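You operate a simulated robot arm through the tools that you are given. There is no shell and no other tool. Be economical: measure what you need, move in short steps, check, and stop when the job is done.

The job below is to be done with a simulated two-armed robot. You get a single attempt, and the scene is never put back.

TASK
Take the blue short pipe with a yellow cap on the top of the grey ledge and put it away on the top of the long blue cabinet. Turn the black dial on the grey ledge to 5. Take the yellow sponge from the top of the white ledge and leave it on the shelf under the steel trough. Take the red chock and leave it on the top of the blue ledge. Fetch the short cream stake with a purple band and stand it on the top of the wooden bench with two presses. Open the dark blue drawer under the bench top. The order is free. Set down upright: blue short pipe with a yellow cap, short cream stake with a purple band.
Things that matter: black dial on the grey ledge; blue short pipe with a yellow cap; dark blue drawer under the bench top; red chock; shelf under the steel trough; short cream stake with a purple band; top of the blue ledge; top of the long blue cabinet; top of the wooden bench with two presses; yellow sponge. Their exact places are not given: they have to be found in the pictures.

It is judged by the outcome, as a careful person would: the job done as asked, and still so three seconds after it is handed in. It fails if anything else is knocked over, pushed out of place, dropped, spilled or broken. A push-on lid holds only when it is set on centred and level and pressed home; a screw cap is set on level and turned clockwise until tight.

THE ROBOT
Two 7-joint arms with two-finger parallel grippers on one trunk, on a base that drives. Base frame: it is fixed to the floor where the robot stands at the start and does not move with it; the origin is under the middle of the robot, x ahead of it, y to its left, z up; the surface under the hand at the start is at about z = 50. Lengths are in cm, angles in rad, forces in N, time in s.
The left shoulder is at the start at [7, 13.4, 90.1], the right one opposite. With the tool pointing down near the work surface each hand reaches from about 10 to 64 cm from the robot's upright axis, wherever it stands, measured 20 degrees to its own side. Places, roughly: black dial on the grey ledge [40, -60, 50]; blue short pipe with a yellow cap (4x4x5 cm) [50, -20, 50]; dark blue drawer under the bench top [80, -760, 60]; red chock (8x5x4 cm) [50, 80, 50]; shelf under the steel trough [500, 230, 30]; short cream stake with a purple ba (5x4x34 cm) [30, 260, 60]; top of the blue ledge [40, 160, 50]; top of the long blue cabinet [480, -230, 80]; top of the wooden bench with two presses [480, 110, 80]; yellow sponge (10x6x4 cm) [40, 70, 50]. Payload 1.57 kg a hand.
The tool frame of a hand sits at the grasp point between the pads (the TCP): z along the fingers, y along the line on which they close. The tips reach 3 cm beyond it. Largest opening 8 cm; finger width 1.7, thickness 1.2; the body of the gripper, 4 by 8.2 cm, starts 8 cm behind the TCP.
Orientation is told as [roll, pitch, yaw] about the base's x, y, z axes, in that order, counted from this pose: with the fingers straight down and closing along the base's y, the tool's x points along the base's -x, its y along +y and its z along -z.

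THE INTERFACE
- The arms move only by the tool drive_tool. It takes "left_targets", "right_targets" or both (then of equal length, played together; a hand with none holds still); each is a list of rows, each a list of 6 numbers: the shift along the base's x, y, z in units of 500 mm (1.0 is 500 mm), then the turn, a rotation vector about the base's x, y, z in units of 180 degrees (1.0 is 180 degrees). In form: [[tx, ty, tz, wx, wy, wz], ...]. A call has 1 to 10 rows; each row is the pose to reach, as a shift and turn from the pose commanded when the call began. "left_fingers" and "right_fingers" are, for a hand that has rows, the opening, from 0 (shut) to 1 (fully open), set as the call begins (left out, the last holds). A call with a number of a shift or a turn outside -1 to 1 is refused whole. Each row takes 0.2 s and may step no farther than 5 cm and 0.15 rad from the row before; otherwise, or with a gripper value out of range, the whole call is refused. A pose out of reach is approached as far as the arm can. The call stops where the force on the tool passes 40 N (or 10 N more than at its start, if that is more) or the arm is blocked; 0.2 s more then pass. The fingers move at their own pace (about 15.3 cm/s each) and stop on an object; they squeeze with about 26 N. The grip force told is the motor's: it shows also when the fingers shut on nothing. Time passes only in rows, and 0.2 s behind the last, so rows that repeat a pose let the fingers close. The reply holds the time, the measured pose of the TCP, the force on the tool along the base axes, the opening and the grip force, in the units named above and with some noise, with the torque about the TCP (base axes, N m) and any sound that the robot's microphone picked up.
- Cameras (640 x 400 px; columns grow to the right, rows downward): "scene" is now at [13.32, 1.47, 112.04]; the picture's right is [0.20, -0.98, 0.00], its down [-0.65, -0.13, -0.75] and it looks along [0.74, 0.15, -0.66] (base axes); focal length 214 px, centre (320, 200). "left" rides on the left gripper at [7.2, 0.7, -12.2] in its tool frame; the picture's right is [-0.09, 1.00, 0.00], its down [-0.84, -0.08, -0.54] and it looks along [-0.54, -0.05, 0.84] (tool axes); focal length 238 px, centre (320, 200). "right" rides on the right gripper at [7.2, -0.7, -12.2] in its tool frame; the picture's right is [0.09, 1.00, 0.00], its down [-0.84, 0.08, -0.54] and it looks along [-0.54, 0.05, 0.84] (tool axes); focal length 238 px, centre (320, 200).
- snapshot(camera): a new picture of that camera. It takes no simulated time.
- slide_trunk(by): slides the trunk up (or, below 0, down) by that many cm; the arms and the scene camera ride with it, the base frame stays. It gives what a move gives, with no picture.
- base_move(legs): drives the robot by 1 to 6 legs, each [ahead, left, turn to the left] in cm, cm and rad, along the robot's own axes; the way and the turn of a leg run together, so that a leg with both is an arc; at most 150 cm and 3.142 rad a leg. The arms and the cameras ride along, it lands a little off, and it stops where it bumps. It gives what a move gives.
- aim_head(pan, tilt): turns the head with the scene camera to pan (to the left, within 1.501 rad either way) and tilt (down, from -0.506 to 1.204), counted from straight ahead of the robot. It gives what a move gives.
- point_at(camera, pixels): for up to 12 pixels [column, row] of the newest picture of that camera ("zoom" is the newest enlarged one), the place [x, y, z] in the base frame of the surface seen there, good to about 0.2 cm. It takes no simulated time.
- enlarge(camera, box): a new picture of the part [left, top, right, bottom] of that camera's present view, enlarged. It takes no simulated time.
- finish_job(): hands the job in; it is judged then, once.

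Go step by step. Measure first, check grasps and placings, and put right what went wrong. The budget is 110 turns and 100 pictures, counting those below and the enlarged ones. Unless the task says otherwise, let go and move clear before handing in.

The tools are called after "Request:" as a command line: name --argument value ..., lists and objects as JSON in quotes. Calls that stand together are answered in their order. drive_tool: Moves the arms, as the interface text tells. Its arguments: {"type":"object","properties":{"left_targets":{"type":"array","items":{"type":"array","items":{"type":"number"}}},"left_fingers":{"type":"number"},"right_targets":{"type":"array","items":{"type":"array","items":{"type":"number"}}},"right_fingers":{"type":"number"}},"required":[]} The other tools are called the same way: slide_trunk (by) slides the trunk up or down; base_move (legs) drives the base; aim_head (pan, tilt) turns the head that bears the scene camera; snapshot (camera) takes a picture; point_at (camera, pixels) gives the place of the surface under pixels of a picture; enlarge (camera, box) takes an enlarged picture of a part of a camera's view; finish_job () hands the job in.

At the start:

```text
time_s: 0.0
left_position: [50.07, 19.92, 79.47]
left_tool_rot: [0.0, 0.0, 0.0]
left_wrist_force: [0.6, 0.1, 0.2]
left_wrist_torque: [0.03, 0.03, -0.01]
left_finger_gap: 8.02
left_grip_force: 0.1
right_position: [40.21, -16.09, 89.05]
right_tool_rot: [0.0, 0.001, 0.001]
right_wrist_force: [0.7, 0.2, -0.3]
right_wrist_torque: [-0.01, -0.02, 0.03]
right_finger_gap: 8.0
right_grip_force: 0.0
trunk travel left (down, up): [-47.5, 46.5]
robot x, y, heading: [0.21, 0.26, 0.0]
head pan, tilt: [0.202, 0.719]
```

scene: 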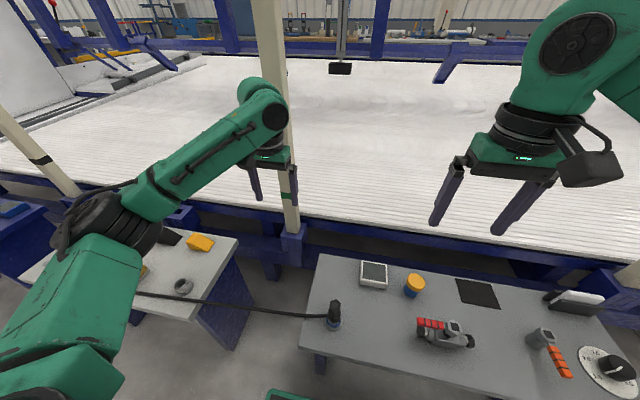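
right: 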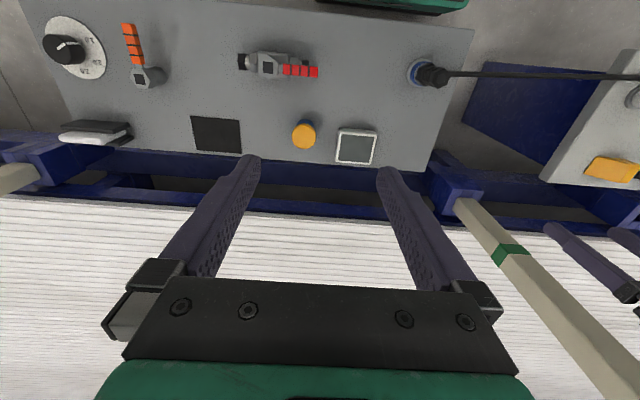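
left: 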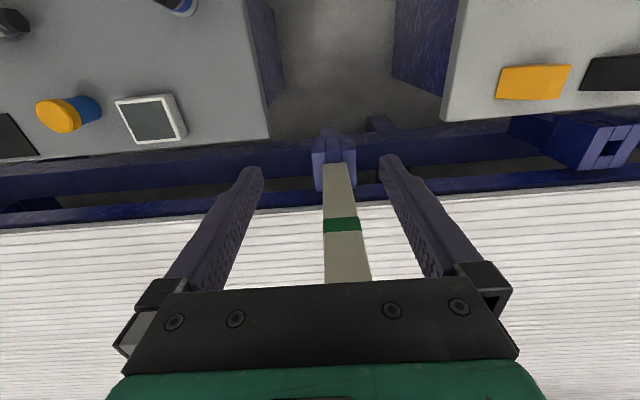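

The scene shows the blue pipe with its yellow cap at (414,285), the dial at (612,370) and the yellow sponge at (200,242). I'll measure these first and look around.

Request:
point_at --camera "scene" --pixels '[[414, 280], [410, 292], [612, 366], [590, 352], [200, 242], [184, 286], [375, 272], [478, 292], [335, 315], [445, 332], [290, 220], [250, 215]]'

Request:
enlarge --camera "right" --box '[20, 0, 340, 200]'

Request:
aim_head --pan 1.2 --tilt 0.5

Request:
snapshot --camera "scene"

```text
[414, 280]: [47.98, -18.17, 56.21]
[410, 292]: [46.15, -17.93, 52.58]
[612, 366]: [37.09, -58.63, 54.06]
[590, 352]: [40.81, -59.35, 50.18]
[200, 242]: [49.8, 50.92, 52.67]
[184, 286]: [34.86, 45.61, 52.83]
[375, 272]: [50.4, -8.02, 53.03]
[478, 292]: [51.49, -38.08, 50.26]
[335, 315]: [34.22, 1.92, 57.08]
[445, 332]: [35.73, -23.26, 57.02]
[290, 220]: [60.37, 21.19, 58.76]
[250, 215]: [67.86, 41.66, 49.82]
```

```text
2.00 times, centred on (180, 100) of right
```

zoom: 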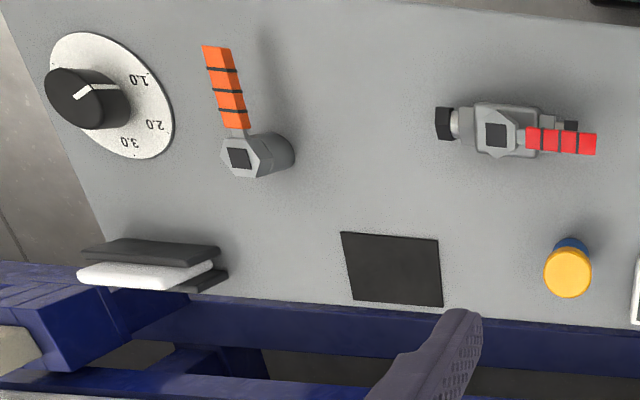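

```text
time_s: 1.3
left_position: [49.99, 19.9, 79.45]
left_tool_rot: [0.0, 0.0, -0.001]
left_wrist_force: [-0.8, 0.0, 0.5]
left_wrist_torque: [-0.03, 0.01, -0.03]
left_finger_gap: 7.99
left_grip_force: 0.1
right_position: [40.02, -15.94, 89.12]
right_tool_rot: [-0.002, 0.001, 0.0]
right_wrist_force: [-0.4, 0.0, 0.3]
right_wrist_torque: [0.02, 0.0, -0.03]
right_finger_gap: 7.99
right_grip_force: 0.1
trunk travel left (down, up): [-47.5, 46.5]
robot x, y, heading: [-0.09, 0.14, 0.0]
head pan, tilt: [1.201, 0.499]
```

```text
95 pictures are left
```

scene: 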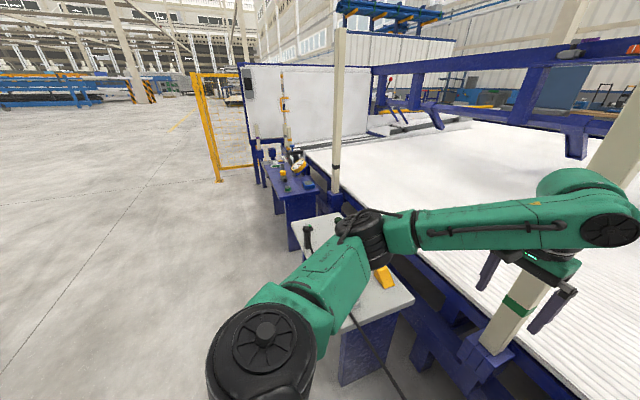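

The ledges run along the bed on my left, with a white ledge, then a blue one, then a yellow gate past the white board. I'll look at the rest of the surroundings.

Request:
aim_head --pan -1.0 --tilt 0.3

Request:
snapshot --camera "scene"

Request:
aim_head --pan 0.0 --tilt 0.15

Request:
snapshot --camera "scene"

```text
time_s: 3.3
left_position: [50.06, 19.97, 79.38]
left_tool_rot: [-0.001, -0.001, 0.0]
left_wrist_force: [-0.7, 0.0, -1.0]
left_wrist_torque: [-0.04, 0.0, 0.0]
left_finger_gap: 8.01
left_grip_force: 0.1
right_position: [40.05, -16.02, 89.13]
right_tool_rot: [-0.001, -0.001, -0.001]
right_wrist_force: [-1.0, -0.9, -0.1]
right_wrist_torque: [0.01, -0.01, 0.03]
right_finger_gap: 7.99
right_grip_force: 0.1
trunk travel left (down, up): [-47.5, 46.5]
robot x, y, heading: [0.04, -0.25, 0.001]
head pan, tilt: [-1.0, 0.3]
```

```text
94 pictures are left
```

scene: 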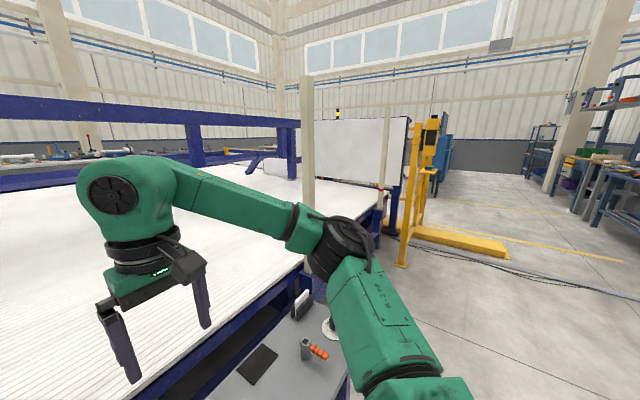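

```text
time_s: 4.6
left_position: [50.04, 20.07, 79.26]
left_tool_rot: [0.001, 0.0, 0.0]
left_wrist_force: [-0.4, -0.1, 0.2]
left_wrist_torque: [0.01, 0.0, -0.02]
left_finger_gap: 8.0
left_grip_force: 0.1
right_position: [40.15, -15.92, 89.11]
right_tool_rot: [0.001, -0.001, -0.003]
right_wrist_force: [0.0, 0.5, 0.6]
right_wrist_torque: [-0.01, 0.0, 0.02]
right_finger_gap: 8.01
right_grip_force: 0.0
trunk travel left (down, up): [-47.5, 46.5]
robot x, y, heading: [-0.34, -0.1, 0.003]
head pan, tilt: [0.0, 0.15]
```

```text
93 pictures are left
```

scene: 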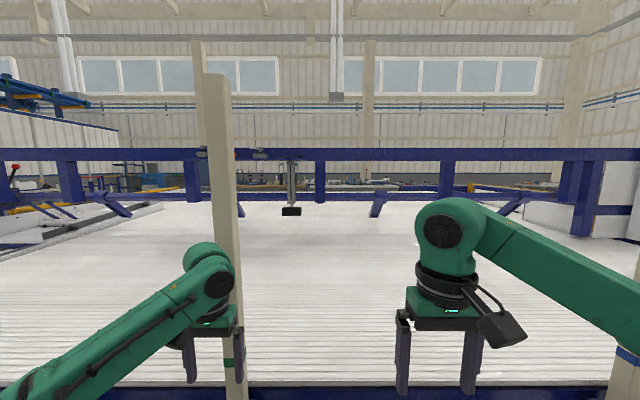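

The dial is slightly out of comfortable reach, so I'll shift the base right by 35 cm and look at it from there.

Request:
base_move --legs '[[0, -35, 0]]'

Request:
aim_head --pan -0.6 --tilt 0.95

Request:
snapshot --camera "scene"

Request:
snapshot --camera "right"

```text
time_s: 6.9
left_position: [50.05, -15.05, 79.39]
left_tool_rot: [0.001, 0.002, 0.002]
left_wrist_force: [-0.7, -0.7, -0.1]
left_wrist_torque: [0.03, 0.01, 0.01]
left_finger_gap: 8.03
left_grip_force: 0.0
right_position: [40.08, -50.95, 89.04]
right_tool_rot: [0.0, 0.0, 0.0]
right_wrist_force: [-0.3, 0.5, -0.4]
right_wrist_torque: [0.01, -0.04, 0.0]
right_finger_gap: 8.01
right_grip_force: 0.2
trunk travel left (down, up): [-47.5, 46.5]
robot x, y, heading: [-0.04, -34.87, 0.004]
head pan, tilt: [0.0, 0.15]
```

```text
time_s: 8.0
left_position: [50.1, -14.97, 79.33]
left_tool_rot: [0.001, 0.002, -0.001]
left_wrist_force: [-0.3, 0.6, -0.7]
left_wrist_torque: [0.02, -0.01, 0.05]
left_finger_gap: 7.99
left_grip_force: 0.1
right_position: [40.0, -50.96, 88.95]
right_tool_rot: [0.001, 0.0, -0.001]
right_wrist_force: [-0.4, -0.1, -0.2]
right_wrist_torque: [0.0, 0.02, -0.03]
right_finger_gap: 8.02
right_grip_force: 0.1
trunk travel left (down, up): [-47.5, 46.5]
robot x, y, heading: [-0.18, -35.06, 0.002]
head pan, tilt: [-0.6, 0.949]
```

```text
92 pictures are left
```

scene: 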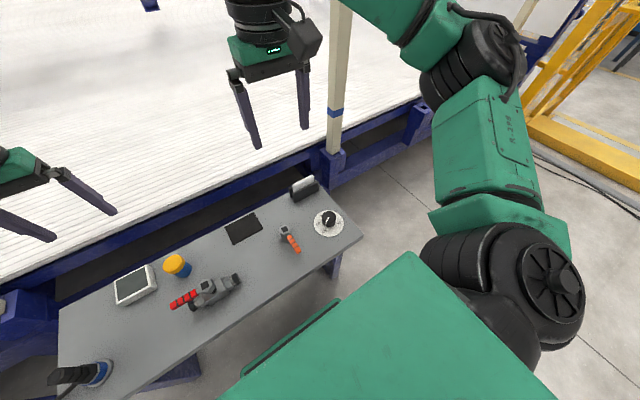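

```text
91 pictures are left
```

right: 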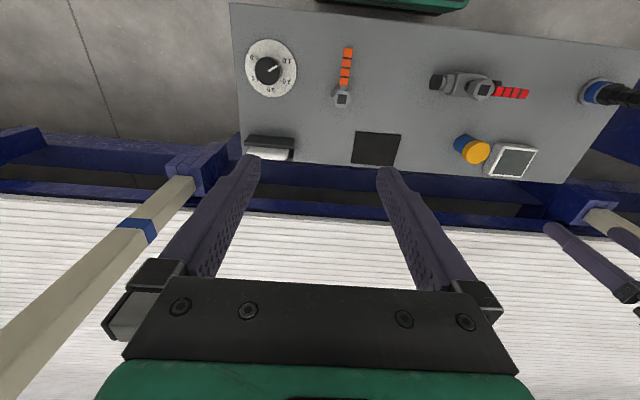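

Request:
enlarge --camera "right" --box '[230, 30, 326, 90]'

Request:
point_at --camera "right" --pixels '[[267, 68], [258, 74], [246, 68], [297, 68], [269, 97], [272, 40], [342, 98], [269, 140]]'

Request:
enlarge --camera "scene" --box '[270, 170, 366, 260]'

Request:
point_at --camera "zoom" --pixels '[[320, 200], [380, 200]]'

```text
6.67 times, centred on (278, 60) of right
```

zoom: 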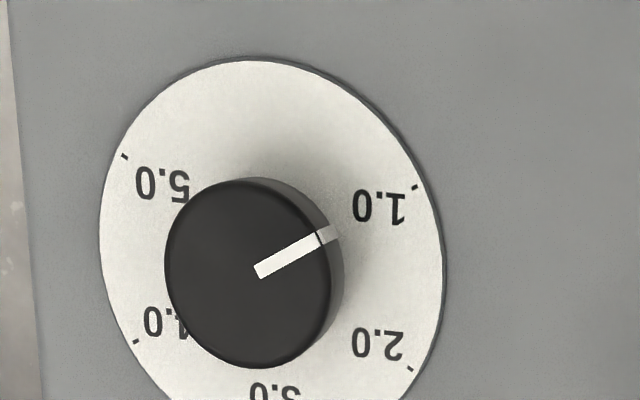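

```text
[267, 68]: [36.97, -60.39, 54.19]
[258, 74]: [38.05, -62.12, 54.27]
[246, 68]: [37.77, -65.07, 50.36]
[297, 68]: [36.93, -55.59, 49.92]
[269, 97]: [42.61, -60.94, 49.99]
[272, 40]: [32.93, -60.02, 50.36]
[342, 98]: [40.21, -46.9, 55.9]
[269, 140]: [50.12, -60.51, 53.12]
```

```text
4.44 times, centred on (318, 215) of scene
```

zoom: 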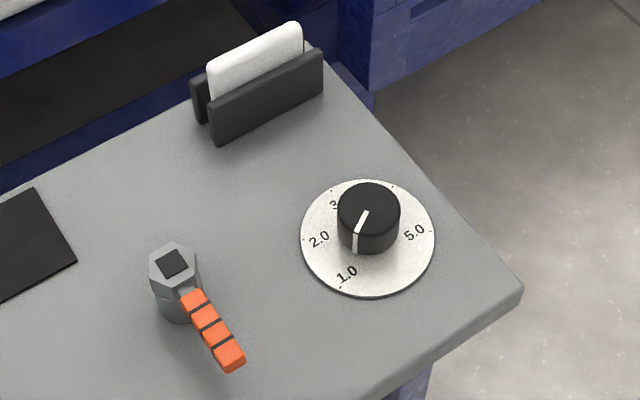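

```text
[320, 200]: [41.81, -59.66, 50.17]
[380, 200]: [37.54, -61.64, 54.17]
```

The knob's white line points close to 1.0; the 5.0 tick is on the far right side. I'll measure the ticks and the knob precisely.

Request:
enlarge --camera "right" --box '[230, 37, 326, 97]'

Request:
point_at --camera "zoom" --pixels '[[415, 140], [124, 109], [136, 295], [409, 322], [264, 222], [312, 193], [168, 220], [325, 240], [230, 315], [265, 135], [250, 228], [270, 385]]'

```text
6.67 times, centred on (278, 67) of right
```

zoom: 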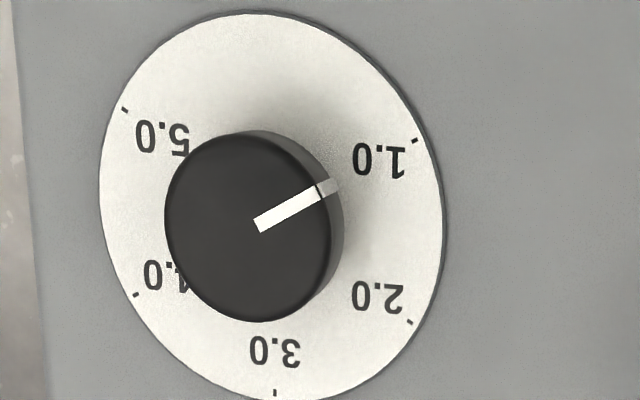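

```text
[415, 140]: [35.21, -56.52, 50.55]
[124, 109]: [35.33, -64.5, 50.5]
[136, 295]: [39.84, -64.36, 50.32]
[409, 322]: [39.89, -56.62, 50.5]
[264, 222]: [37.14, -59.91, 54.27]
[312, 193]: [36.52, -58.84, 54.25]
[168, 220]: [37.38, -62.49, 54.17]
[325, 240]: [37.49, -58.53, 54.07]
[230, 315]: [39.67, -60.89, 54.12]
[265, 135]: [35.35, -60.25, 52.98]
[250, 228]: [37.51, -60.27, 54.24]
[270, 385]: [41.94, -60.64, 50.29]
```

Dial centre is about (37.4, -60.45). The ticks sit at +120° for 1.0 and -120° for 5.0, with 3.0 pointing at +x. The pointer is at 1.0, so it needs 240° clockwise. I'll bring the right hand over the knob, pre-rotated +60°.

Request:
drive_tool --right_targets '[[-0.026, -0.095, 0, 0, 0, 0.047], [-0.052, -0.19, 0, 0, 0, 0.094], [-0.052, -0.19, -0.098, 0, 0, 0.141], [-0.052, -0.19, -0.196, 0, 0, 0.188], [-0.052, -0.19, -0.294, 0, 0, 0.235], [-0.052, -0.19, -0.392, 0, 0, 0.282], [-0.052, -0.19, -0.48, 0, 0, 0.329], [-0.052, -0.19, -0.55, 0, 0, 0.3333], [-0.052, -0.19, -0.6, 0, 0, 0.3333]]' --right_fingers 1

Request:
snapshot --camera "right"

```text
time_s: 10.0
left_position: [49.99, -14.9, 79.42]
left_tool_rot: [-0.001, -0.001, -0.002]
left_wrist_force: [-0.2, 0.3, -0.5]
left_wrist_torque: [-0.02, -0.01, -0.03]
left_finger_gap: 8.04
left_grip_force: 0.0
right_position: [30.39, -50.69, 57.15]
right_tool_rot: [-0.011, 0.0, 1.04]
right_wrist_force: [0.9, 0.8, 1.0]
right_wrist_torque: [-0.01, -0.01, -0.02]
right_finger_gap: 7.99
right_grip_force: 0.1
right hand out of reach, approached as far as the arm can: row 4, 5, 6, 7, 8, 9
trunk travel left (down, up): [-47.5, 46.5]
robot x, y, heading: [0.14, -34.84, -0.0]
head pan, tilt: [-0.6, 0.949]
```

```text
87 pictures are left
```

right: 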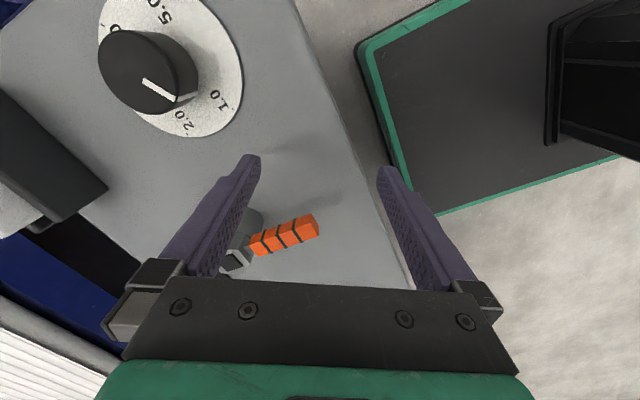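

With +60° yaw the arm falls short and the hand is near the orange valve. I'll go straight up, turn back to a neutral yaw, and move over the knob.

Request:
drive_tool --right_targets '[[0, 0, 0.1, 0, 0, 0], [0, 0, 0.2, 0, 0, -0.047], [0, 0, 0.2, 0, 0, -0.094], [0, 0, 0.2, 0, 0, -0.141], [0, 0, 0.2, 0, 0, -0.188], [0, 0, 0.2, 0, 0, -0.235], [0, 0, 0.2, 0, 0, -0.282], [0, 0, 0.2, 0, 0, -0.329]]'

```text
time_s: 11.8
left_position: [50.04, -14.87, 79.42]
left_tool_rot: [0.001, 0.002, 0.0]
left_wrist_force: [0.1, -0.3, 0.2]
left_wrist_torque: [0.0, 0.01, 0.0]
left_finger_gap: 8.0
left_grip_force: 0.0
right_position: [30.15, -50.91, 67.82]
right_tool_rot: [0.0, 0.0, 0.012]
right_wrist_force: [0.0, -0.2, 0.1]
right_wrist_torque: [-0.02, -0.02, 0.0]
right_finger_gap: 8.0
right_grip_force: 0.1
right hand out of reach, approached as far as the arm can: row 1
trunk travel left (down, up): [-47.5, 46.5]
robot x, y, heading: [-0.06, -34.53, -0.0]
head pan, tilt: [-0.6, 0.949]
```

Neutral again at z 68. Now over to the knob at yaw 0, staying above it.

Request:
drive_tool --right_targets '[[0.05, -0.07, 0, 0, 0, 0], [0.1, -0.13, 0, 0, 0, 0], [0.145, -0.191, 0, 0, 0, 0], [0.145, -0.191, -0.08, 0, 0, 0], [0.145, -0.191, -0.16, 0, 0, 0]]'

Request:
snapshot --camera "right"

```text
time_s: 13.0
left_position: [49.96, -14.96, 79.34]
left_tool_rot: [0.0, 0.003, -0.002]
left_wrist_force: [0.1, 0.9, 0.0]
left_wrist_torque: [0.04, 0.0, 0.02]
left_finger_gap: 7.99
left_grip_force: 0.0
right_position: [37.8, -60.49, 59.73]
right_tool_rot: [0.0, 0.001, 0.015]
right_wrist_force: [0.0, 0.1, 0.7]
right_wrist_torque: [0.01, 0.0, 0.0]
right_finger_gap: 8.03
right_grip_force: 0.0
trunk travel left (down, up): [-47.5, 46.5]
robot x, y, heading: [-0.2, -34.92, -0.002]
head pan, tilt: [-0.6, 0.949]
```

```text
86 pictures are left
```

right: 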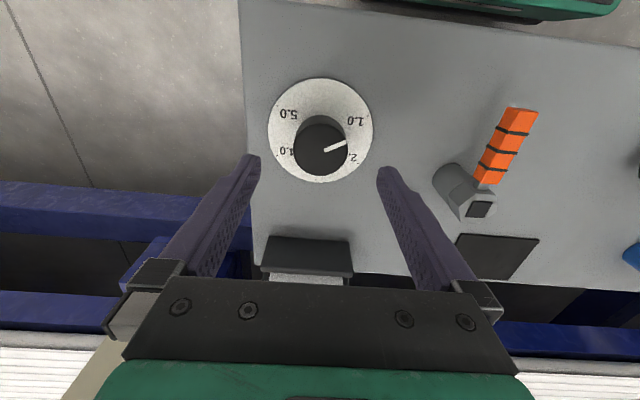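

The knob sits centred between the fingers. Now down to z≈54 and close.

Request:
drive_tool --right_targets '[[-0.008, 0, -0.06, 0, 0, 0], [-0.008, 0, -0.112, 0, 0, 0]]'

Request:
drive_tool --right_targets '[[0, 0, 0, 0, 0, 0], [0, 0, 0, 0, 0, 0], [0, 0, 0, 0, 0, 0]]' --right_fingers 0

```text
time_s: 13.6
left_position: [50.1, -15.0, 79.33]
left_tool_rot: [0.0, 0.001, 0.001]
left_wrist_force: [0.1, -0.2, 0.1]
left_wrist_torque: [0.01, 0.01, 0.02]
left_finger_gap: 8.02
left_grip_force: 0.0
right_position: [36.88, -60.23, 53.99]
right_tool_rot: [0.002, 0.0, 0.014]
right_wrist_force: [0.4, -0.2, 0.5]
right_wrist_torque: [-0.01, -0.01, 0.01]
right_finger_gap: 7.99
right_grip_force: 0.1
trunk travel left (down, up): [-47.5, 46.5]
robot x, y, heading: [0.02, -35.09, 0.008]
head pan, tilt: [-0.6, 0.949]
```

```text
time_s: 14.4
left_position: [49.97, -14.97, 79.4]
left_tool_rot: [-0.001, 0.0, 0.0]
left_wrist_force: [-0.8, -0.6, 0.1]
left_wrist_torque: [0.03, 0.0, 0.01]
left_finger_gap: 8.0
left_grip_force: 0.1
right_position: [36.8, -60.37, 53.92]
right_tool_rot: [0.0, 0.002, 0.012]
right_wrist_force: [-0.2, -7.6, -0.7]
right_wrist_torque: [-0.67, -0.33, -0.05]
right_finger_gap: 4.38
right_grip_force: 45.6
trunk travel left (down, up): [-47.5, 46.5]
robot x, y, heading: [0.01, -35.14, -0.001]
head pan, tilt: [-0.6, 0.949]
```

Gripped (gap 4.4). Turning clockwise about 85°.

Request:
drive_tool --right_targets '[[0.008, 0, 0, 0, 0, -0.047], [0.008, 0, 0, 0, 0, -0.094], [0.008, 0, 0, 0, 0, -0.141], [0.008, 0, 0, 0, 0, -0.188], [0.008, 0, 0, 0, 0, -0.235], [0.008, 0, 0, 0, 0, -0.282], [0.008, 0, 0, 0, 0, -0.329], [0.008, 0, 0, 0, 0, -0.376], [0.008, 0, 0, 0, 0, -0.423], [0.008, 0, 0, 0, 0, -0.47]]'

Request:
snapshot --camera "right"

```text
time_s: 16.6
left_position: [50.25, -14.9, 79.32]
left_tool_rot: [-0.001, 0.002, 0.001]
left_wrist_force: [0.0, 0.0, 0.1]
left_wrist_torque: [-0.01, -0.02, 0.01]
left_finger_gap: 7.99
left_grip_force: 0.2
right_position: [37.46, -60.34, 53.96]
right_tool_rot: [-0.003, 0.001, -1.466]
right_wrist_force: [0.6, 6.4, -21.3]
right_wrist_torque: [0.32, -0.18, 0.06]
right_finger_gap: 4.27
right_grip_force: 45.6
trunk travel left (down, up): [-47.5, 46.5]
robot x, y, heading: [-0.34, -34.87, 0.003]
head pan, tilt: [-0.6, 0.949]
```

```text
85 pictures are left
```

right: 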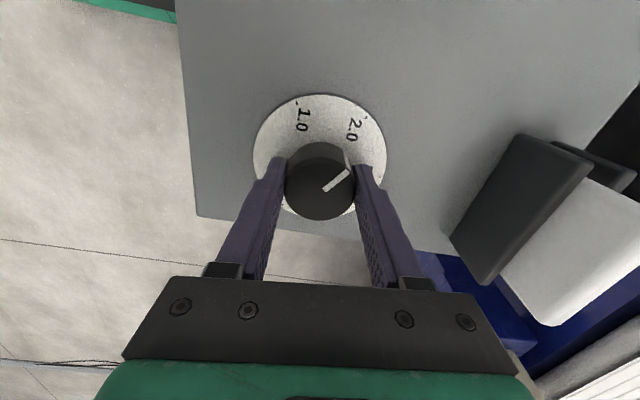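

The knob turns with the hand. I'll continue clockwise in the same grip while the wrist has travel left.

Request:
drive_tool --right_targets '[[0, 0, 0, 0, 0, -0.047], [0, 0, 0, 0, 0, -0.094], [0, 0, 0, 0, 0, -0.141], [0, 0, 0, 0, 0, -0.188], [0, 0, 0, 0, 0, -0.235], [0, 0, 0, 0, 0, -0.282], [0, 0, 0, 0, 0, -0.329]]'

Request:
snapshot --camera "right"

```text
time_s: 18.2
left_position: [50.0, -14.89, 79.37]
left_tool_rot: [0.0, 0.001, 0.0]
left_wrist_force: [-0.3, -0.3, -0.3]
left_wrist_torque: [-0.04, -0.01, -0.03]
left_finger_gap: 8.01
left_grip_force: 0.2
right_position: [37.45, -60.55, 54.25]
right_tool_rot: [0.0, -0.002, -2.501]
right_wrist_force: [-1.5, 2.6, -6.1]
right_wrist_torque: [0.23, 0.81, 0.0]
right_finger_gap: 4.34
right_grip_force: 45.0
trunk travel left (down, up): [-47.5, 46.5]
robot x, y, heading: [-0.02, -34.83, 0.002]
head pan, tilt: [-0.6, 0.949]
```

```text
84 pictures are left
```

right: 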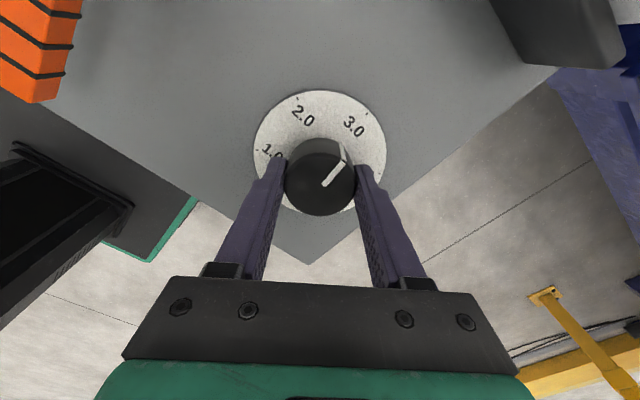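

Pointer is past 3.0. I'll keep turning; the reply will tell when the wrist runs out.

Request:
drive_tool --right_targets '[[0, 0, 0, 0, 0, -0.047], [0, 0, 0, 0, 0, -0.094], [0, 0, 0, 0, 0, -0.141], [0, 0, 0, 0, 0, -0.188], [0, 0, 0, 0, 0, -0.235]]'

Request:
snapshot --camera "right"

```text
time_s: 19.4
left_position: [50.06, -15.05, 79.54]
left_tool_rot: [-0.002, 0.0, 0.0]
left_wrist_force: [-0.1, -0.5, 0.0]
left_wrist_torque: [0.01, -0.03, -0.01]
left_finger_gap: 8.0
left_grip_force: 0.0
right_position: [37.41, -60.41, 54.24]
right_tool_rot: [0.001, -0.001, 3.045]
right_wrist_force: [-0.3, 1.0, 0.9]
right_wrist_torque: [0.38, -0.05, -0.02]
right_finger_gap: 4.23
right_grip_force: 44.9
trunk travel left (down, up): [-47.5, 46.5]
robot x, y, heading: [-0.27, -35.0, 0.001]
head pan, tilt: [-0.6, 0.949]
```

```text
83 pictures are left
```

right: 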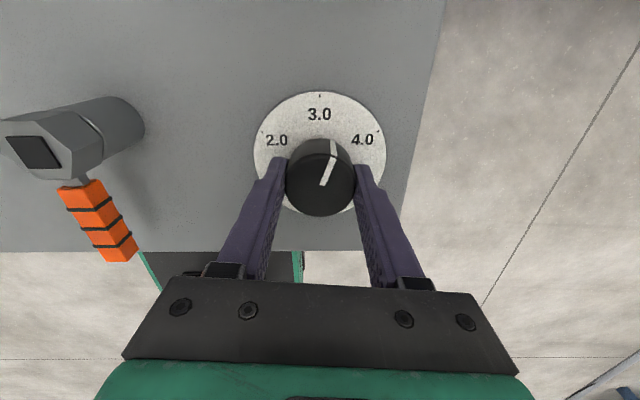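

The hand rotated 186°, but the knob slipped a little and the pointer is just past 3.0. I'll open, turn back 86° around the knob, then grip again.

Request:
drive_tool --right_targets '[[0, 0, 0, 0, 0, 0], [0, 0, 0, 0, 0, 0], [0, 0, 0, 0, 0, 0.047], [0, 0, 0, 0, 0, 0.094], [0, 0, 0, 0, 0, 0.141], [0, 0, 0, 0, 0, 0.188], [0, 0, 0, 0, 0, 0.235], [0, 0, 0, 0, 0, 0.282], [0, 0, 0, 0, 0, 0.329], [0, 0, 0, 0, 0, 0.376]]' --right_fingers 1

Request:
drive_tool --right_targets '[[0, 0, 0, 0, 0, 0.047], [0, 0, 0, 0, 0, 0.094], [0, 0, -0.01, 0, 0, 0.141]]'

Request:
drive_tool --right_targets '[[0, 0, 0, 0, 0, 0], [0, 0, 0, 0, 0, 0], [0, 0, 0, 0, 0, 0]]' --right_fingers 0

Request:
snapshot --camera "right"

```text
time_s: 21.6
left_position: [50.15, -14.85, 79.4]
left_tool_rot: [0.0, 0.002, 0.001]
left_wrist_force: [-0.8, 0.3, 0.5]
left_wrist_torque: [0.01, -0.07, 0.0]
left_finger_gap: 7.96
left_grip_force: 0.1
right_position: [37.33, -60.34, 54.17]
right_tool_rot: [0.0, 0.001, -2.05]
right_wrist_force: [-0.8, 0.0, 0.7]
right_wrist_torque: [-0.01, 0.04, 0.0]
right_finger_gap: 8.0
right_grip_force: 0.1
trunk travel left (down, up): [-47.5, 46.5]
robot x, y, heading: [0.1, -35.39, -0.001]
head pan, tilt: [-0.6, 0.949]
```

```text
time_s: 22.4
left_position: [50.15, -14.91, 79.38]
left_tool_rot: [-0.001, 0.003, 0.0]
left_wrist_force: [-1.0, 0.3, 0.5]
left_wrist_torque: [0.03, -0.01, -0.03]
left_finger_gap: 8.0
left_grip_force: 0.0
right_position: [37.43, -60.33, 53.76]
right_tool_rot: [0.001, -0.001, -1.608]
right_wrist_force: [0.2, 0.2, -0.3]
right_wrist_torque: [0.0, 0.02, 0.01]
right_finger_gap: 7.98
right_grip_force: 0.1
trunk travel left (down, up): [-47.5, 46.5]
robot x, y, heading: [0.03, -34.84, -0.001]
head pan, tilt: [-0.6, 0.949]
```

```text
time_s: 23.2
left_position: [50.18, -14.84, 79.25]
left_tool_rot: [-0.002, 0.002, 0.001]
left_wrist_force: [-1.1, 0.2, 0.4]
left_wrist_torque: [0.01, -0.02, 0.0]
left_finger_gap: 8.02
left_grip_force: 0.0
right_position: [37.54, -60.45, 53.76]
right_tool_rot: [0.002, 0.0, -1.611]
right_wrist_force: [6.9, -0.8, 1.4]
right_wrist_torque: [0.15, -0.09, 0.01]
right_finger_gap: 4.29
right_grip_force: 44.8
trunk travel left (down, up): [-47.5, 46.5]
robot x, y, heading: [0.01, -34.82, -0.002]
head pan, tilt: [-0.6, 0.949]
```

```text
82 pictures are left
```

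right: 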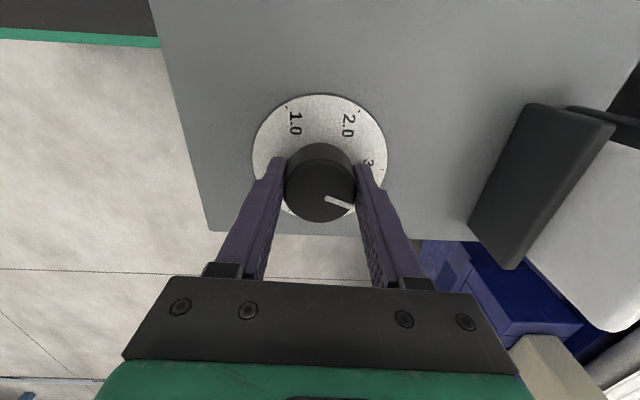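

The pointer is at about -25° (just past 3.0), needing about 95° more. Turning 85° clockwise and checking.

Request:
drive_tool --right_targets '[[0, 0, 0, 0, 0, -0.047], [0, 0, 0, 0, 0, -0.094], [0, 0, 0, 0, 0, -0.141], [0, 0, 0, 0, 0, -0.188], [0, 0, 0, 0, 0, -0.235], [0, 0, 0, 0, 0, -0.282], [0, 0, 0, 0, 0, -0.329], [0, 0, 0, 0, 0, -0.376], [0, 0, 0, 0, 0, -0.423], [0, 0, 0, 0, 0, -0.47]]'

Request:
enlarge --camera "right" --box '[240, 80, 400, 230]'

```text
time_s: 25.4
left_position: [50.1, -14.94, 79.47]
left_tool_rot: [0.0, -0.002, 0.001]
left_wrist_force: [0.6, 0.0, -0.4]
left_wrist_torque: [0.02, 0.01, -0.04]
left_finger_gap: 8.01
left_grip_force: 0.0
right_position: [37.41, -60.43, 53.73]
right_tool_rot: [0.003, -0.001, -3.091]
right_wrist_force: [9.5, -0.9, 14.9]
right_wrist_torque: [0.17, -0.3, 0.04]
right_finger_gap: 4.31
right_grip_force: 44.6
trunk travel left (down, up): [-47.5, 46.5]
robot x, y, heading: [-0.11, -34.72, -0.001]
head pan, tilt: [-0.6, 0.949]
```

```text
2.67 times, centred on (320, 155) of right
```

zoom: 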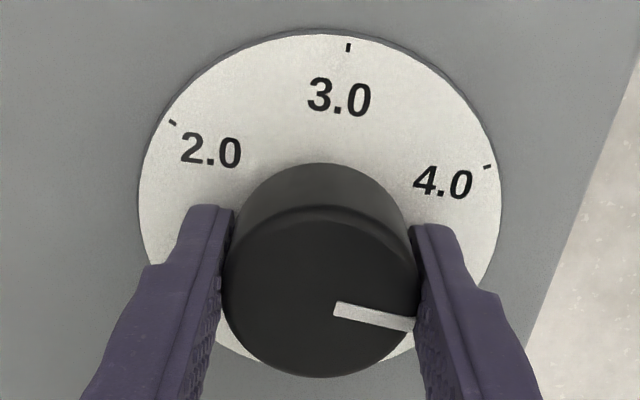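

The pointer is now at about -100° and 5.0 is at -120°. Turning ~22° more and checking.

Request:
drive_tool --right_targets '[[0, 0, 0, 0, 0, -0.045], [0, 0, 0, 0, 0, -0.09], [0, 0, 0, 0, 0, -0.122]]'

Request:
drive_tool --right_targets '[[0, 0, 0, 0, 0, 0], [0, 0, 0, 0, 0, 0], [0, 0, 0.1, 0, 0, 0], [0, 0, 0.2, 0, 0, 0]]' --right_fingers 1

Request:
enlarge --camera "right" --box '[240, 50, 400, 200]'

```text
time_s: 26.2
left_position: [49.9, -14.92, 79.31]
left_tool_rot: [-0.002, 0.001, 0.001]
left_wrist_force: [0.0, -0.6, 0.9]
left_wrist_torque: [-0.03, 0.04, 0.0]
left_finger_gap: 7.98
left_grip_force: 0.0
right_position: [37.37, -60.39, 53.8]
right_tool_rot: [0.003, -0.001, 2.808]
right_wrist_force: [2.2, -1.2, 8.6]
right_wrist_torque: [0.55, -0.26, 0.02]
right_finger_gap: 4.32
right_grip_force: 44.5
trunk travel left (down, up): [-47.5, 46.5]
robot x, y, heading: [-0.18, -35.09, -0.005]
head pan, tilt: [-0.6, 0.949]
```

```text
time_s: 27.2
left_position: [50.06, -14.85, 79.43]
left_tool_rot: [-0.001, 0.001, 0.001]
left_wrist_force: [-1.2, -0.4, -0.6]
left_wrist_torque: [0.01, -0.01, -0.04]
left_finger_gap: 8.0
left_grip_force: 0.1
right_position: [37.58, -60.33, 63.67]
right_tool_rot: [0.002, -0.002, 2.813]
right_wrist_force: [1.0, -0.4, 0.4]
right_wrist_torque: [-0.04, 0.02, 0.0]
right_finger_gap: 8.0
right_grip_force: 0.1
trunk travel left (down, up): [-47.5, 46.5]
robot x, y, heading: [-0.29, -34.96, 0.001]
head pan, tilt: [-0.6, 0.949]
```

```text
2.67 times, centred on (320, 125) of right
```

zoom: 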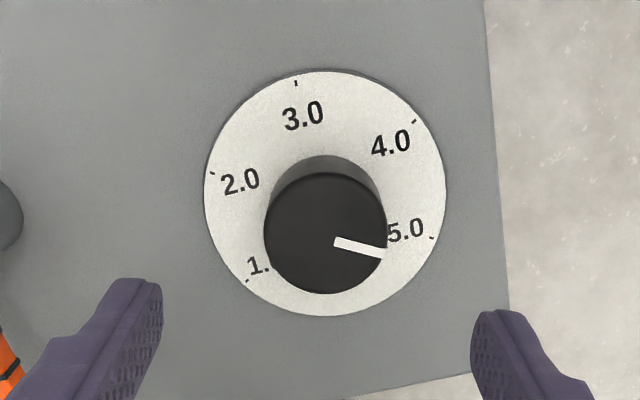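

The line now points near 5.0. I'll measure the line's ends and the tick.

Request:
point_at --camera "zoom" --pixels '[[337, 242], [382, 253], [360, 248], [431, 238], [247, 281], [296, 83], [414, 121], [212, 174]]'

```text
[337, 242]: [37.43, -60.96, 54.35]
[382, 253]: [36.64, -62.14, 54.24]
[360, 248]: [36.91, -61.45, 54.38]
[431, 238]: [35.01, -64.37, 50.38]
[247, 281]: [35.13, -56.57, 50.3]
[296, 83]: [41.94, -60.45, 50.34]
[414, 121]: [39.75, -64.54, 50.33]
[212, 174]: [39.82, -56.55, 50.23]
```

Request:
enlarge --camera "right" --box '[285, 70, 365, 120]'

```text
8.00 times, centred on (325, 95) of right
```

zoom: 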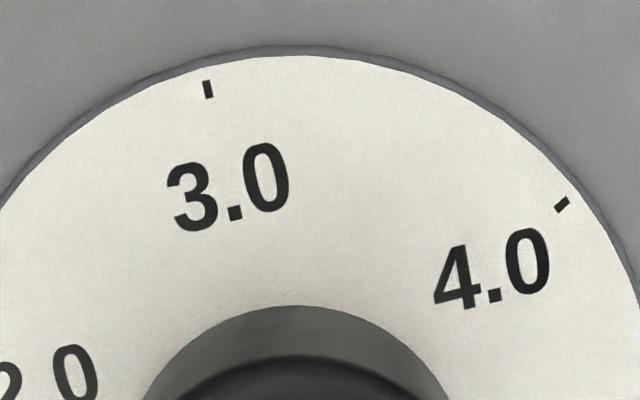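

Request:
enlarge --camera "right" --box '[295, 112, 375, 162]'

Request:
point_at --camera "zoom" --pixels '[[250, 180], [360, 210], [390, 225], [500, 170]]'

```text
8.00 times, centred on (335, 137) of right
```

zoom: 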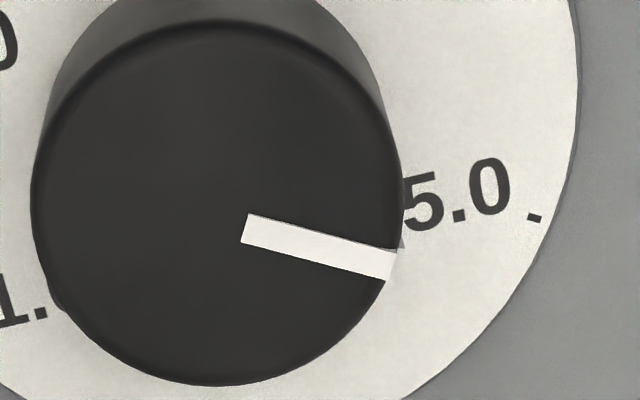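

```text
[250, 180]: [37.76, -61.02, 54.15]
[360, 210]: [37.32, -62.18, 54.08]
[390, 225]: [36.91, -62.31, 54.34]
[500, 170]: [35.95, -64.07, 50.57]
```

The line is within about 2° of the 5.0 tick, so the dial is done. I'll lift the right hand, unwind the wrist, and drive back left for the pipe.

Request:
drive_tool --right_targets '[[0, 0, 0.1, 0, 0, 0.047], [0, 0, 0.2, 0, 0, 0.094], [0, 0, 0.3, 0, 0, 0.141], [0, 0.05, 0.35, 0, 0, 0.188], [0, 0.1, 0.35, 0, 0, 0.235], [0, 0.15, 0.35, 0, 0, 0.282], [0, 0.2, 0.35, 0, 0, 0.329], [0, 0.2, 0.35, 0, 0, 0.376], [0, 0.2, 0.35, 0, 0, 0.423], [0, 0.2, 0.35, 0, 0, 0.47]]'

Request:
drive_tool --right_targets '[[0, 0, 0, 0, 0, 0.047], [0, 0, 0, 0, 0, 0.094], [0, 0, 0, 0, 0, 0.141], [0, 0, 0, 0, 0, 0.188], [0, 0, 0, 0, 0, 0.235], [0, 0, 0, 0, 0, 0.282], [0, 0, 0, 0, 0, 0.329], [0, 0, 0, 0, 0, 0.376], [0, 0, 0, 0, 0, 0.423], [0, 0, 0, 0, 0, 0.47]]'

Request:
base_move --legs '[[0, 30, 0]]'

Request:
drive_tool --right_targets '[[0, 0, 0, 0, 0, 0.047], [0, 0, 0, 0, 0, 0.094], [0, 0, 0, 0, 0, 0.141], [0, 0, 0, 0, 0, 0.165]]'

Request:
snapshot --camera "right"

```text
time_s: 29.4
left_position: [50.13, -14.89, 79.55]
left_tool_rot: [0.0, 0.001, 0.002]
left_wrist_force: [1.0, 1.0, 0.7]
left_wrist_torque: [0.01, 0.01, 0.02]
left_finger_gap: 8.03
left_grip_force: 0.0
right_position: [37.46, -50.52, 81.33]
right_tool_rot: [0.0, 0.0, -1.991]
right_wrist_force: [0.2, -0.2, 0.4]
right_wrist_torque: [0.0, 0.02, 0.04]
right_finger_gap: 8.01
right_grip_force: 0.0
trunk travel left (down, up): [-47.5, 46.5]
robot x, y, heading: [-0.05, -34.95, 0.001]
head pan, tilt: [-0.6, 0.949]
```

```text
time_s: 31.6
left_position: [50.07, -14.88, 79.48]
left_tool_rot: [0.0, 0.001, 0.001]
left_wrist_force: [0.9, 0.0, 0.3]
left_wrist_torque: [0.0, 0.0, -0.03]
left_finger_gap: 8.03
left_grip_force: 0.1
right_position: [37.43, -50.52, 81.18]
right_tool_rot: [0.0, 0.001, -0.514]
right_wrist_force: [-0.4, -0.1, 0.2]
right_wrist_torque: [0.01, -0.01, -0.01]
right_finger_gap: 8.01
right_grip_force: 0.0
trunk travel left (down, up): [-47.5, 46.5]
robot x, y, heading: [0.09, -34.91, 0.002]
head pan, tilt: [-0.6, 0.949]
```

```text
time_s: 33.6
left_position: [49.98, 15.07, 79.39]
left_tool_rot: [-0.002, -0.001, 0.002]
left_wrist_force: [-0.3, 0.2, -1.1]
left_wrist_torque: [-0.02, 0.01, -0.04]
left_finger_gap: 8.0
left_grip_force: 0.1
right_position: [37.54, -20.62, 81.2]
right_tool_rot: [0.001, -0.002, -0.514]
right_wrist_force: [0.4, 0.1, 0.0]
right_wrist_torque: [-0.01, 0.03, -0.02]
right_finger_gap: 7.99
right_grip_force: 0.0
trunk travel left (down, up): [-47.5, 46.5]
robot x, y, heading: [0.25, -5.56, 0.001]
head pan, tilt: [-0.6, 0.949]
```

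```text
time_s: 34.6
left_position: [50.01, 15.01, 79.3]
left_tool_rot: [0.0, 0.001, 0.001]
left_wrist_force: [-0.1, -0.3, 0.0]
left_wrist_torque: [-0.01, 0.03, 0.02]
left_finger_gap: 7.99
left_grip_force: 0.0
right_position: [37.45, -20.72, 81.16]
right_tool_rot: [0.0, 0.0, 0.005]
right_wrist_force: [-0.7, -1.3, -0.1]
right_wrist_torque: [0.01, 0.01, 0.01]
right_finger_gap: 7.98
right_grip_force: 0.0
trunk travel left (down, up): [-47.5, 46.5]
robot x, y, heading: [-0.08, -5.2, 0.001]
head pan, tilt: [-0.6, 0.949]
```

```text
77 pictures are left
```

right: 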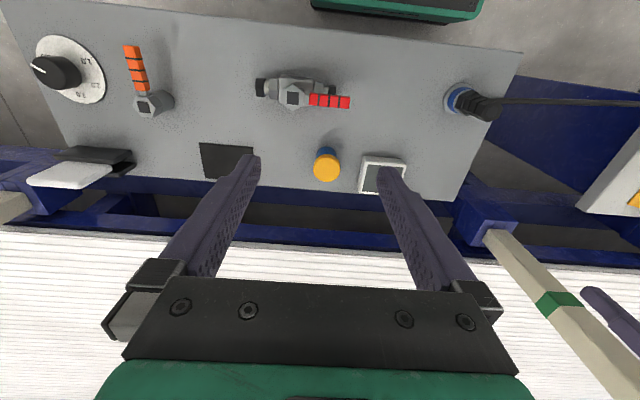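

The valve is undisturbed and the pipe is at (327,165). Measuring it and its neighbours.

Request:
point_at --camera "right" --pixels '[[327, 168], [315, 168], [339, 168], [327, 180], [325, 152], [360, 175], [366, 158], [350, 103], [240, 165], [317, 112]]'

Request:
enlarge --camera "right" --box '[280, 80, 420, 200]'

```text
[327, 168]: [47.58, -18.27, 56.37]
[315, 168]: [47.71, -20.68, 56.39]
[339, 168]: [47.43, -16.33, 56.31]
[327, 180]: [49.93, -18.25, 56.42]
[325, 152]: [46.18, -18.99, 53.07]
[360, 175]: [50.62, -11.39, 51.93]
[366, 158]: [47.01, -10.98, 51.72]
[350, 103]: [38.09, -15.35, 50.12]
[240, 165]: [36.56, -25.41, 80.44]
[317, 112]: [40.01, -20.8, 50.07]
```

```text
3.33 times, centred on (350, 140) of right
```

zoom: 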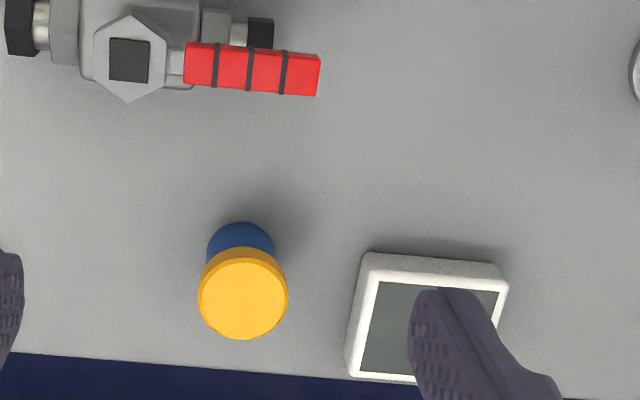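

Pipe centre (47.6, -18.4), top at z 56.4, and the device edge at y -11.2 leaves clearance. I'll descend on it with fingers along y.

Request:
drive_tool --right_targets '[[0.08, 0.02, 0, 0, 0, 0], [0.16, 0.04, 0, 0, 0, 0], [0.203, 0.046, -0.05, 0, 0, 0], [0.203, 0.046, -0.15, 0, 0, 0], [0.203, 0.046, -0.24, 0, 0, 0], [0.203, 0.046, -0.3, 0, 0, 0], [0.203, 0.046, -0.35, 0, 0, 0]]'

Request:
snapshot --camera "right"

```text
time_s: 36.2
left_position: [49.91, 15.03, 79.43]
left_tool_rot: [0.0, 0.001, 0.002]
left_wrist_force: [-0.7, -0.6, -0.2]
left_wrist_torque: [-0.01, 0.02, 0.0]
left_finger_gap: 7.98
left_grip_force: 0.0
right_position: [47.74, -18.28, 63.55]
right_tool_rot: [0.002, -0.001, 0.004]
right_wrist_force: [-0.1, 0.4, -0.3]
right_wrist_torque: [-0.02, 0.0, 0.02]
right_finger_gap: 7.98
right_grip_force: 0.1
trunk travel left (down, up): [-47.5, 46.5]
robot x, y, heading: [-0.03, -5.32, -0.002]
head pan, tilt: [-0.6, 0.949]
```

```text
75 pictures are left
```

right: 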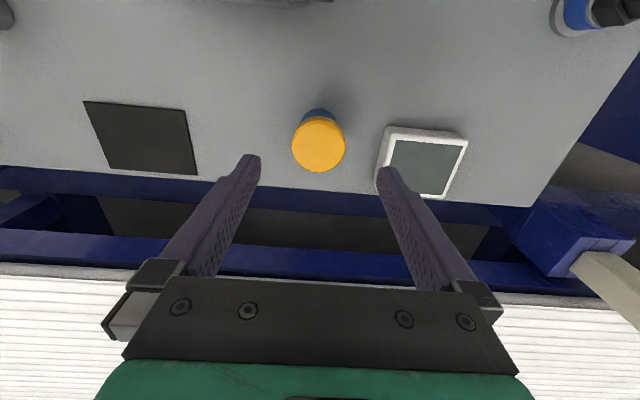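

Centred over the pipe. Down 10 cm, close, and lift.

Request:
drive_tool --right_targets '[[0, 0, -0.09, 0, 0, 0], [0, 0, -0.17, 0, 0, 0], [0, 0, -0.199, 0, 0, 0]]'

Request:
drive_tool --right_targets '[[0, 0, 0, 0, 0, 0], [0, 0, 0, 0, 0, 0], [0, 0, 0, 0, 0, 0], [0, 0, 0.04, 0, 0, 0], [0, 0, 0.1, 0, 0, 0], [0, 0, 0.2, 0, 0, 0], [0, 0, 0.3, 0, 0, 0]]' --right_fingers 0

Request:
snapshot --camera "right"

```text
time_s: 37.0
left_position: [49.87, 14.94, 79.35]
left_tool_rot: [0.0, 0.002, 0.001]
left_wrist_force: [-0.2, -0.1, -1.0]
left_wrist_torque: [0.0, 0.01, 0.01]
left_finger_gap: 8.01
left_grip_force: 0.0
right_position: [47.64, -18.61, 53.54]
right_tool_rot: [0.001, 0.001, 0.004]
right_wrist_force: [-1.2, -0.1, 0.5]
right_wrist_torque: [-0.05, 0.02, -0.01]
right_finger_gap: 7.98
right_grip_force: 0.1
trunk travel left (down, up): [-47.5, 46.5]
robot x, y, heading: [-0.01, -5.07, 0.004]
head pan, tilt: [-0.6, 0.949]
```

```text
time_s: 38.6
left_position: [49.93, 14.98, 79.36]
left_tool_rot: [0.0, -0.001, 0.002]
left_wrist_force: [0.2, 0.1, 0.0]
left_wrist_torque: [0.01, 0.02, -0.01]
left_finger_gap: 7.99
left_grip_force: 0.0
right_position: [47.07, -18.32, 68.59]
right_tool_rot: [0.001, 0.001, 0.004]
right_wrist_force: [0.5, 1.2, -0.9]
right_wrist_torque: [0.0, 0.03, 0.01]
right_finger_gap: 4.46
right_grip_force: 25.6
trunk travel left (down, up): [-47.5, 46.5]
robot x, y, heading: [0.26, -4.93, -0.005]
head pan, tilt: [-0.6, 0.949]
```

```text
74 pictures are left
```

right: 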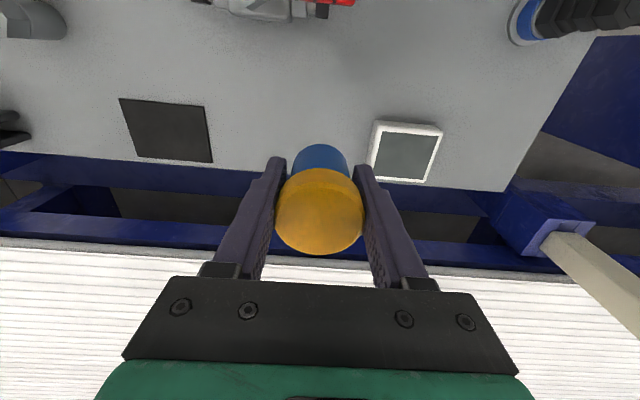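

The pipe is held with its body (gap 4.5). I'll retract both hands, raise them, and drive left to the white ledge.

Request:
drive_tool --right_targets '[[-0.08, 0, 0.04, 0, 0, 0], [-0.16, 0, 0.1, 0, 0, 0], [-0.24, 0, 0.18, 0, 0, 0], [-0.24, 0, 0.27, 0, 0, 0]]' --left_targets '[[-0.08, 0, 0, 0, 0, 0], [-0.16, 0, 0.05, 0, 0, 0], [-0.24, 0, 0.1, 0, 0, 0], [-0.24, 0, 0.15, 0, 0, 0]]'

Request:
base_move --legs '[[0, 60, 0]]'

Request:
aim_head --pan 0.35 --tilt 0.8

Request:
snapshot --camera "left"

Request:
snapshot --camera "scene"

```text
refused: row 3 steps farther than a row can; nothing moved
```

```text
time_s: 42.1
left_position: [51.03, 74.78, 79.37]
left_tool_rot: [-0.002, 0.002, -0.02]
left_wrist_force: [-0.6, 1.2, 0.7]
left_wrist_torque: [0.03, 0.01, -0.03]
left_finger_gap: 8.0
left_grip_force: 0.1
right_position: [47.56, 41.61, 68.58]
right_tool_rot: [0.0, 0.0, -0.02]
right_wrist_force: [0.5, -0.4, -1.3]
right_wrist_torque: [-0.01, -0.01, -0.01]
right_finger_gap: 4.47
right_grip_force: 26.2
trunk travel left (down, up): [-47.5, 46.5]
robot x, y, heading: [0.49, 55.71, -0.019]
head pan, tilt: [-0.6, 0.949]
```

```text
time_s: 43.3
left_position: [51.01, 74.79, 79.38]
left_tool_rot: [0.0, 0.001, -0.02]
left_wrist_force: [-0.2, 0.3, 0.6]
left_wrist_torque: [0.0, 0.02, 0.0]
left_finger_gap: 8.0
left_grip_force: 0.1
right_position: [47.35, 41.64, 68.5]
right_tool_rot: [0.0, 0.001, -0.021]
right_wrist_force: [-0.5, -0.1, -1.5]
right_wrist_torque: [0.0, -0.01, 0.0]
right_finger_gap: 4.49
right_grip_force: 26.3
trunk travel left (down, up): [-47.5, 46.5]
robot x, y, heading: [0.46, 55.64, -0.022]
head pan, tilt: [0.351, 0.799]
```

```text
73 pictures are left
```

left: 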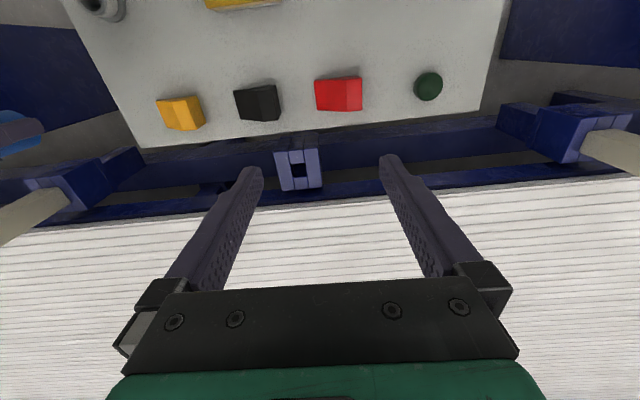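

```text
72 pictures are left
```

scene: 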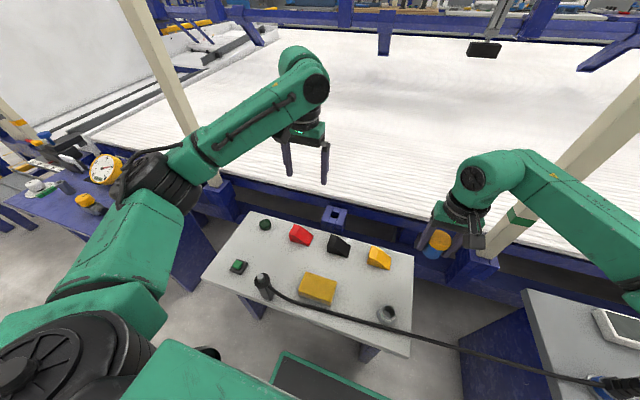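

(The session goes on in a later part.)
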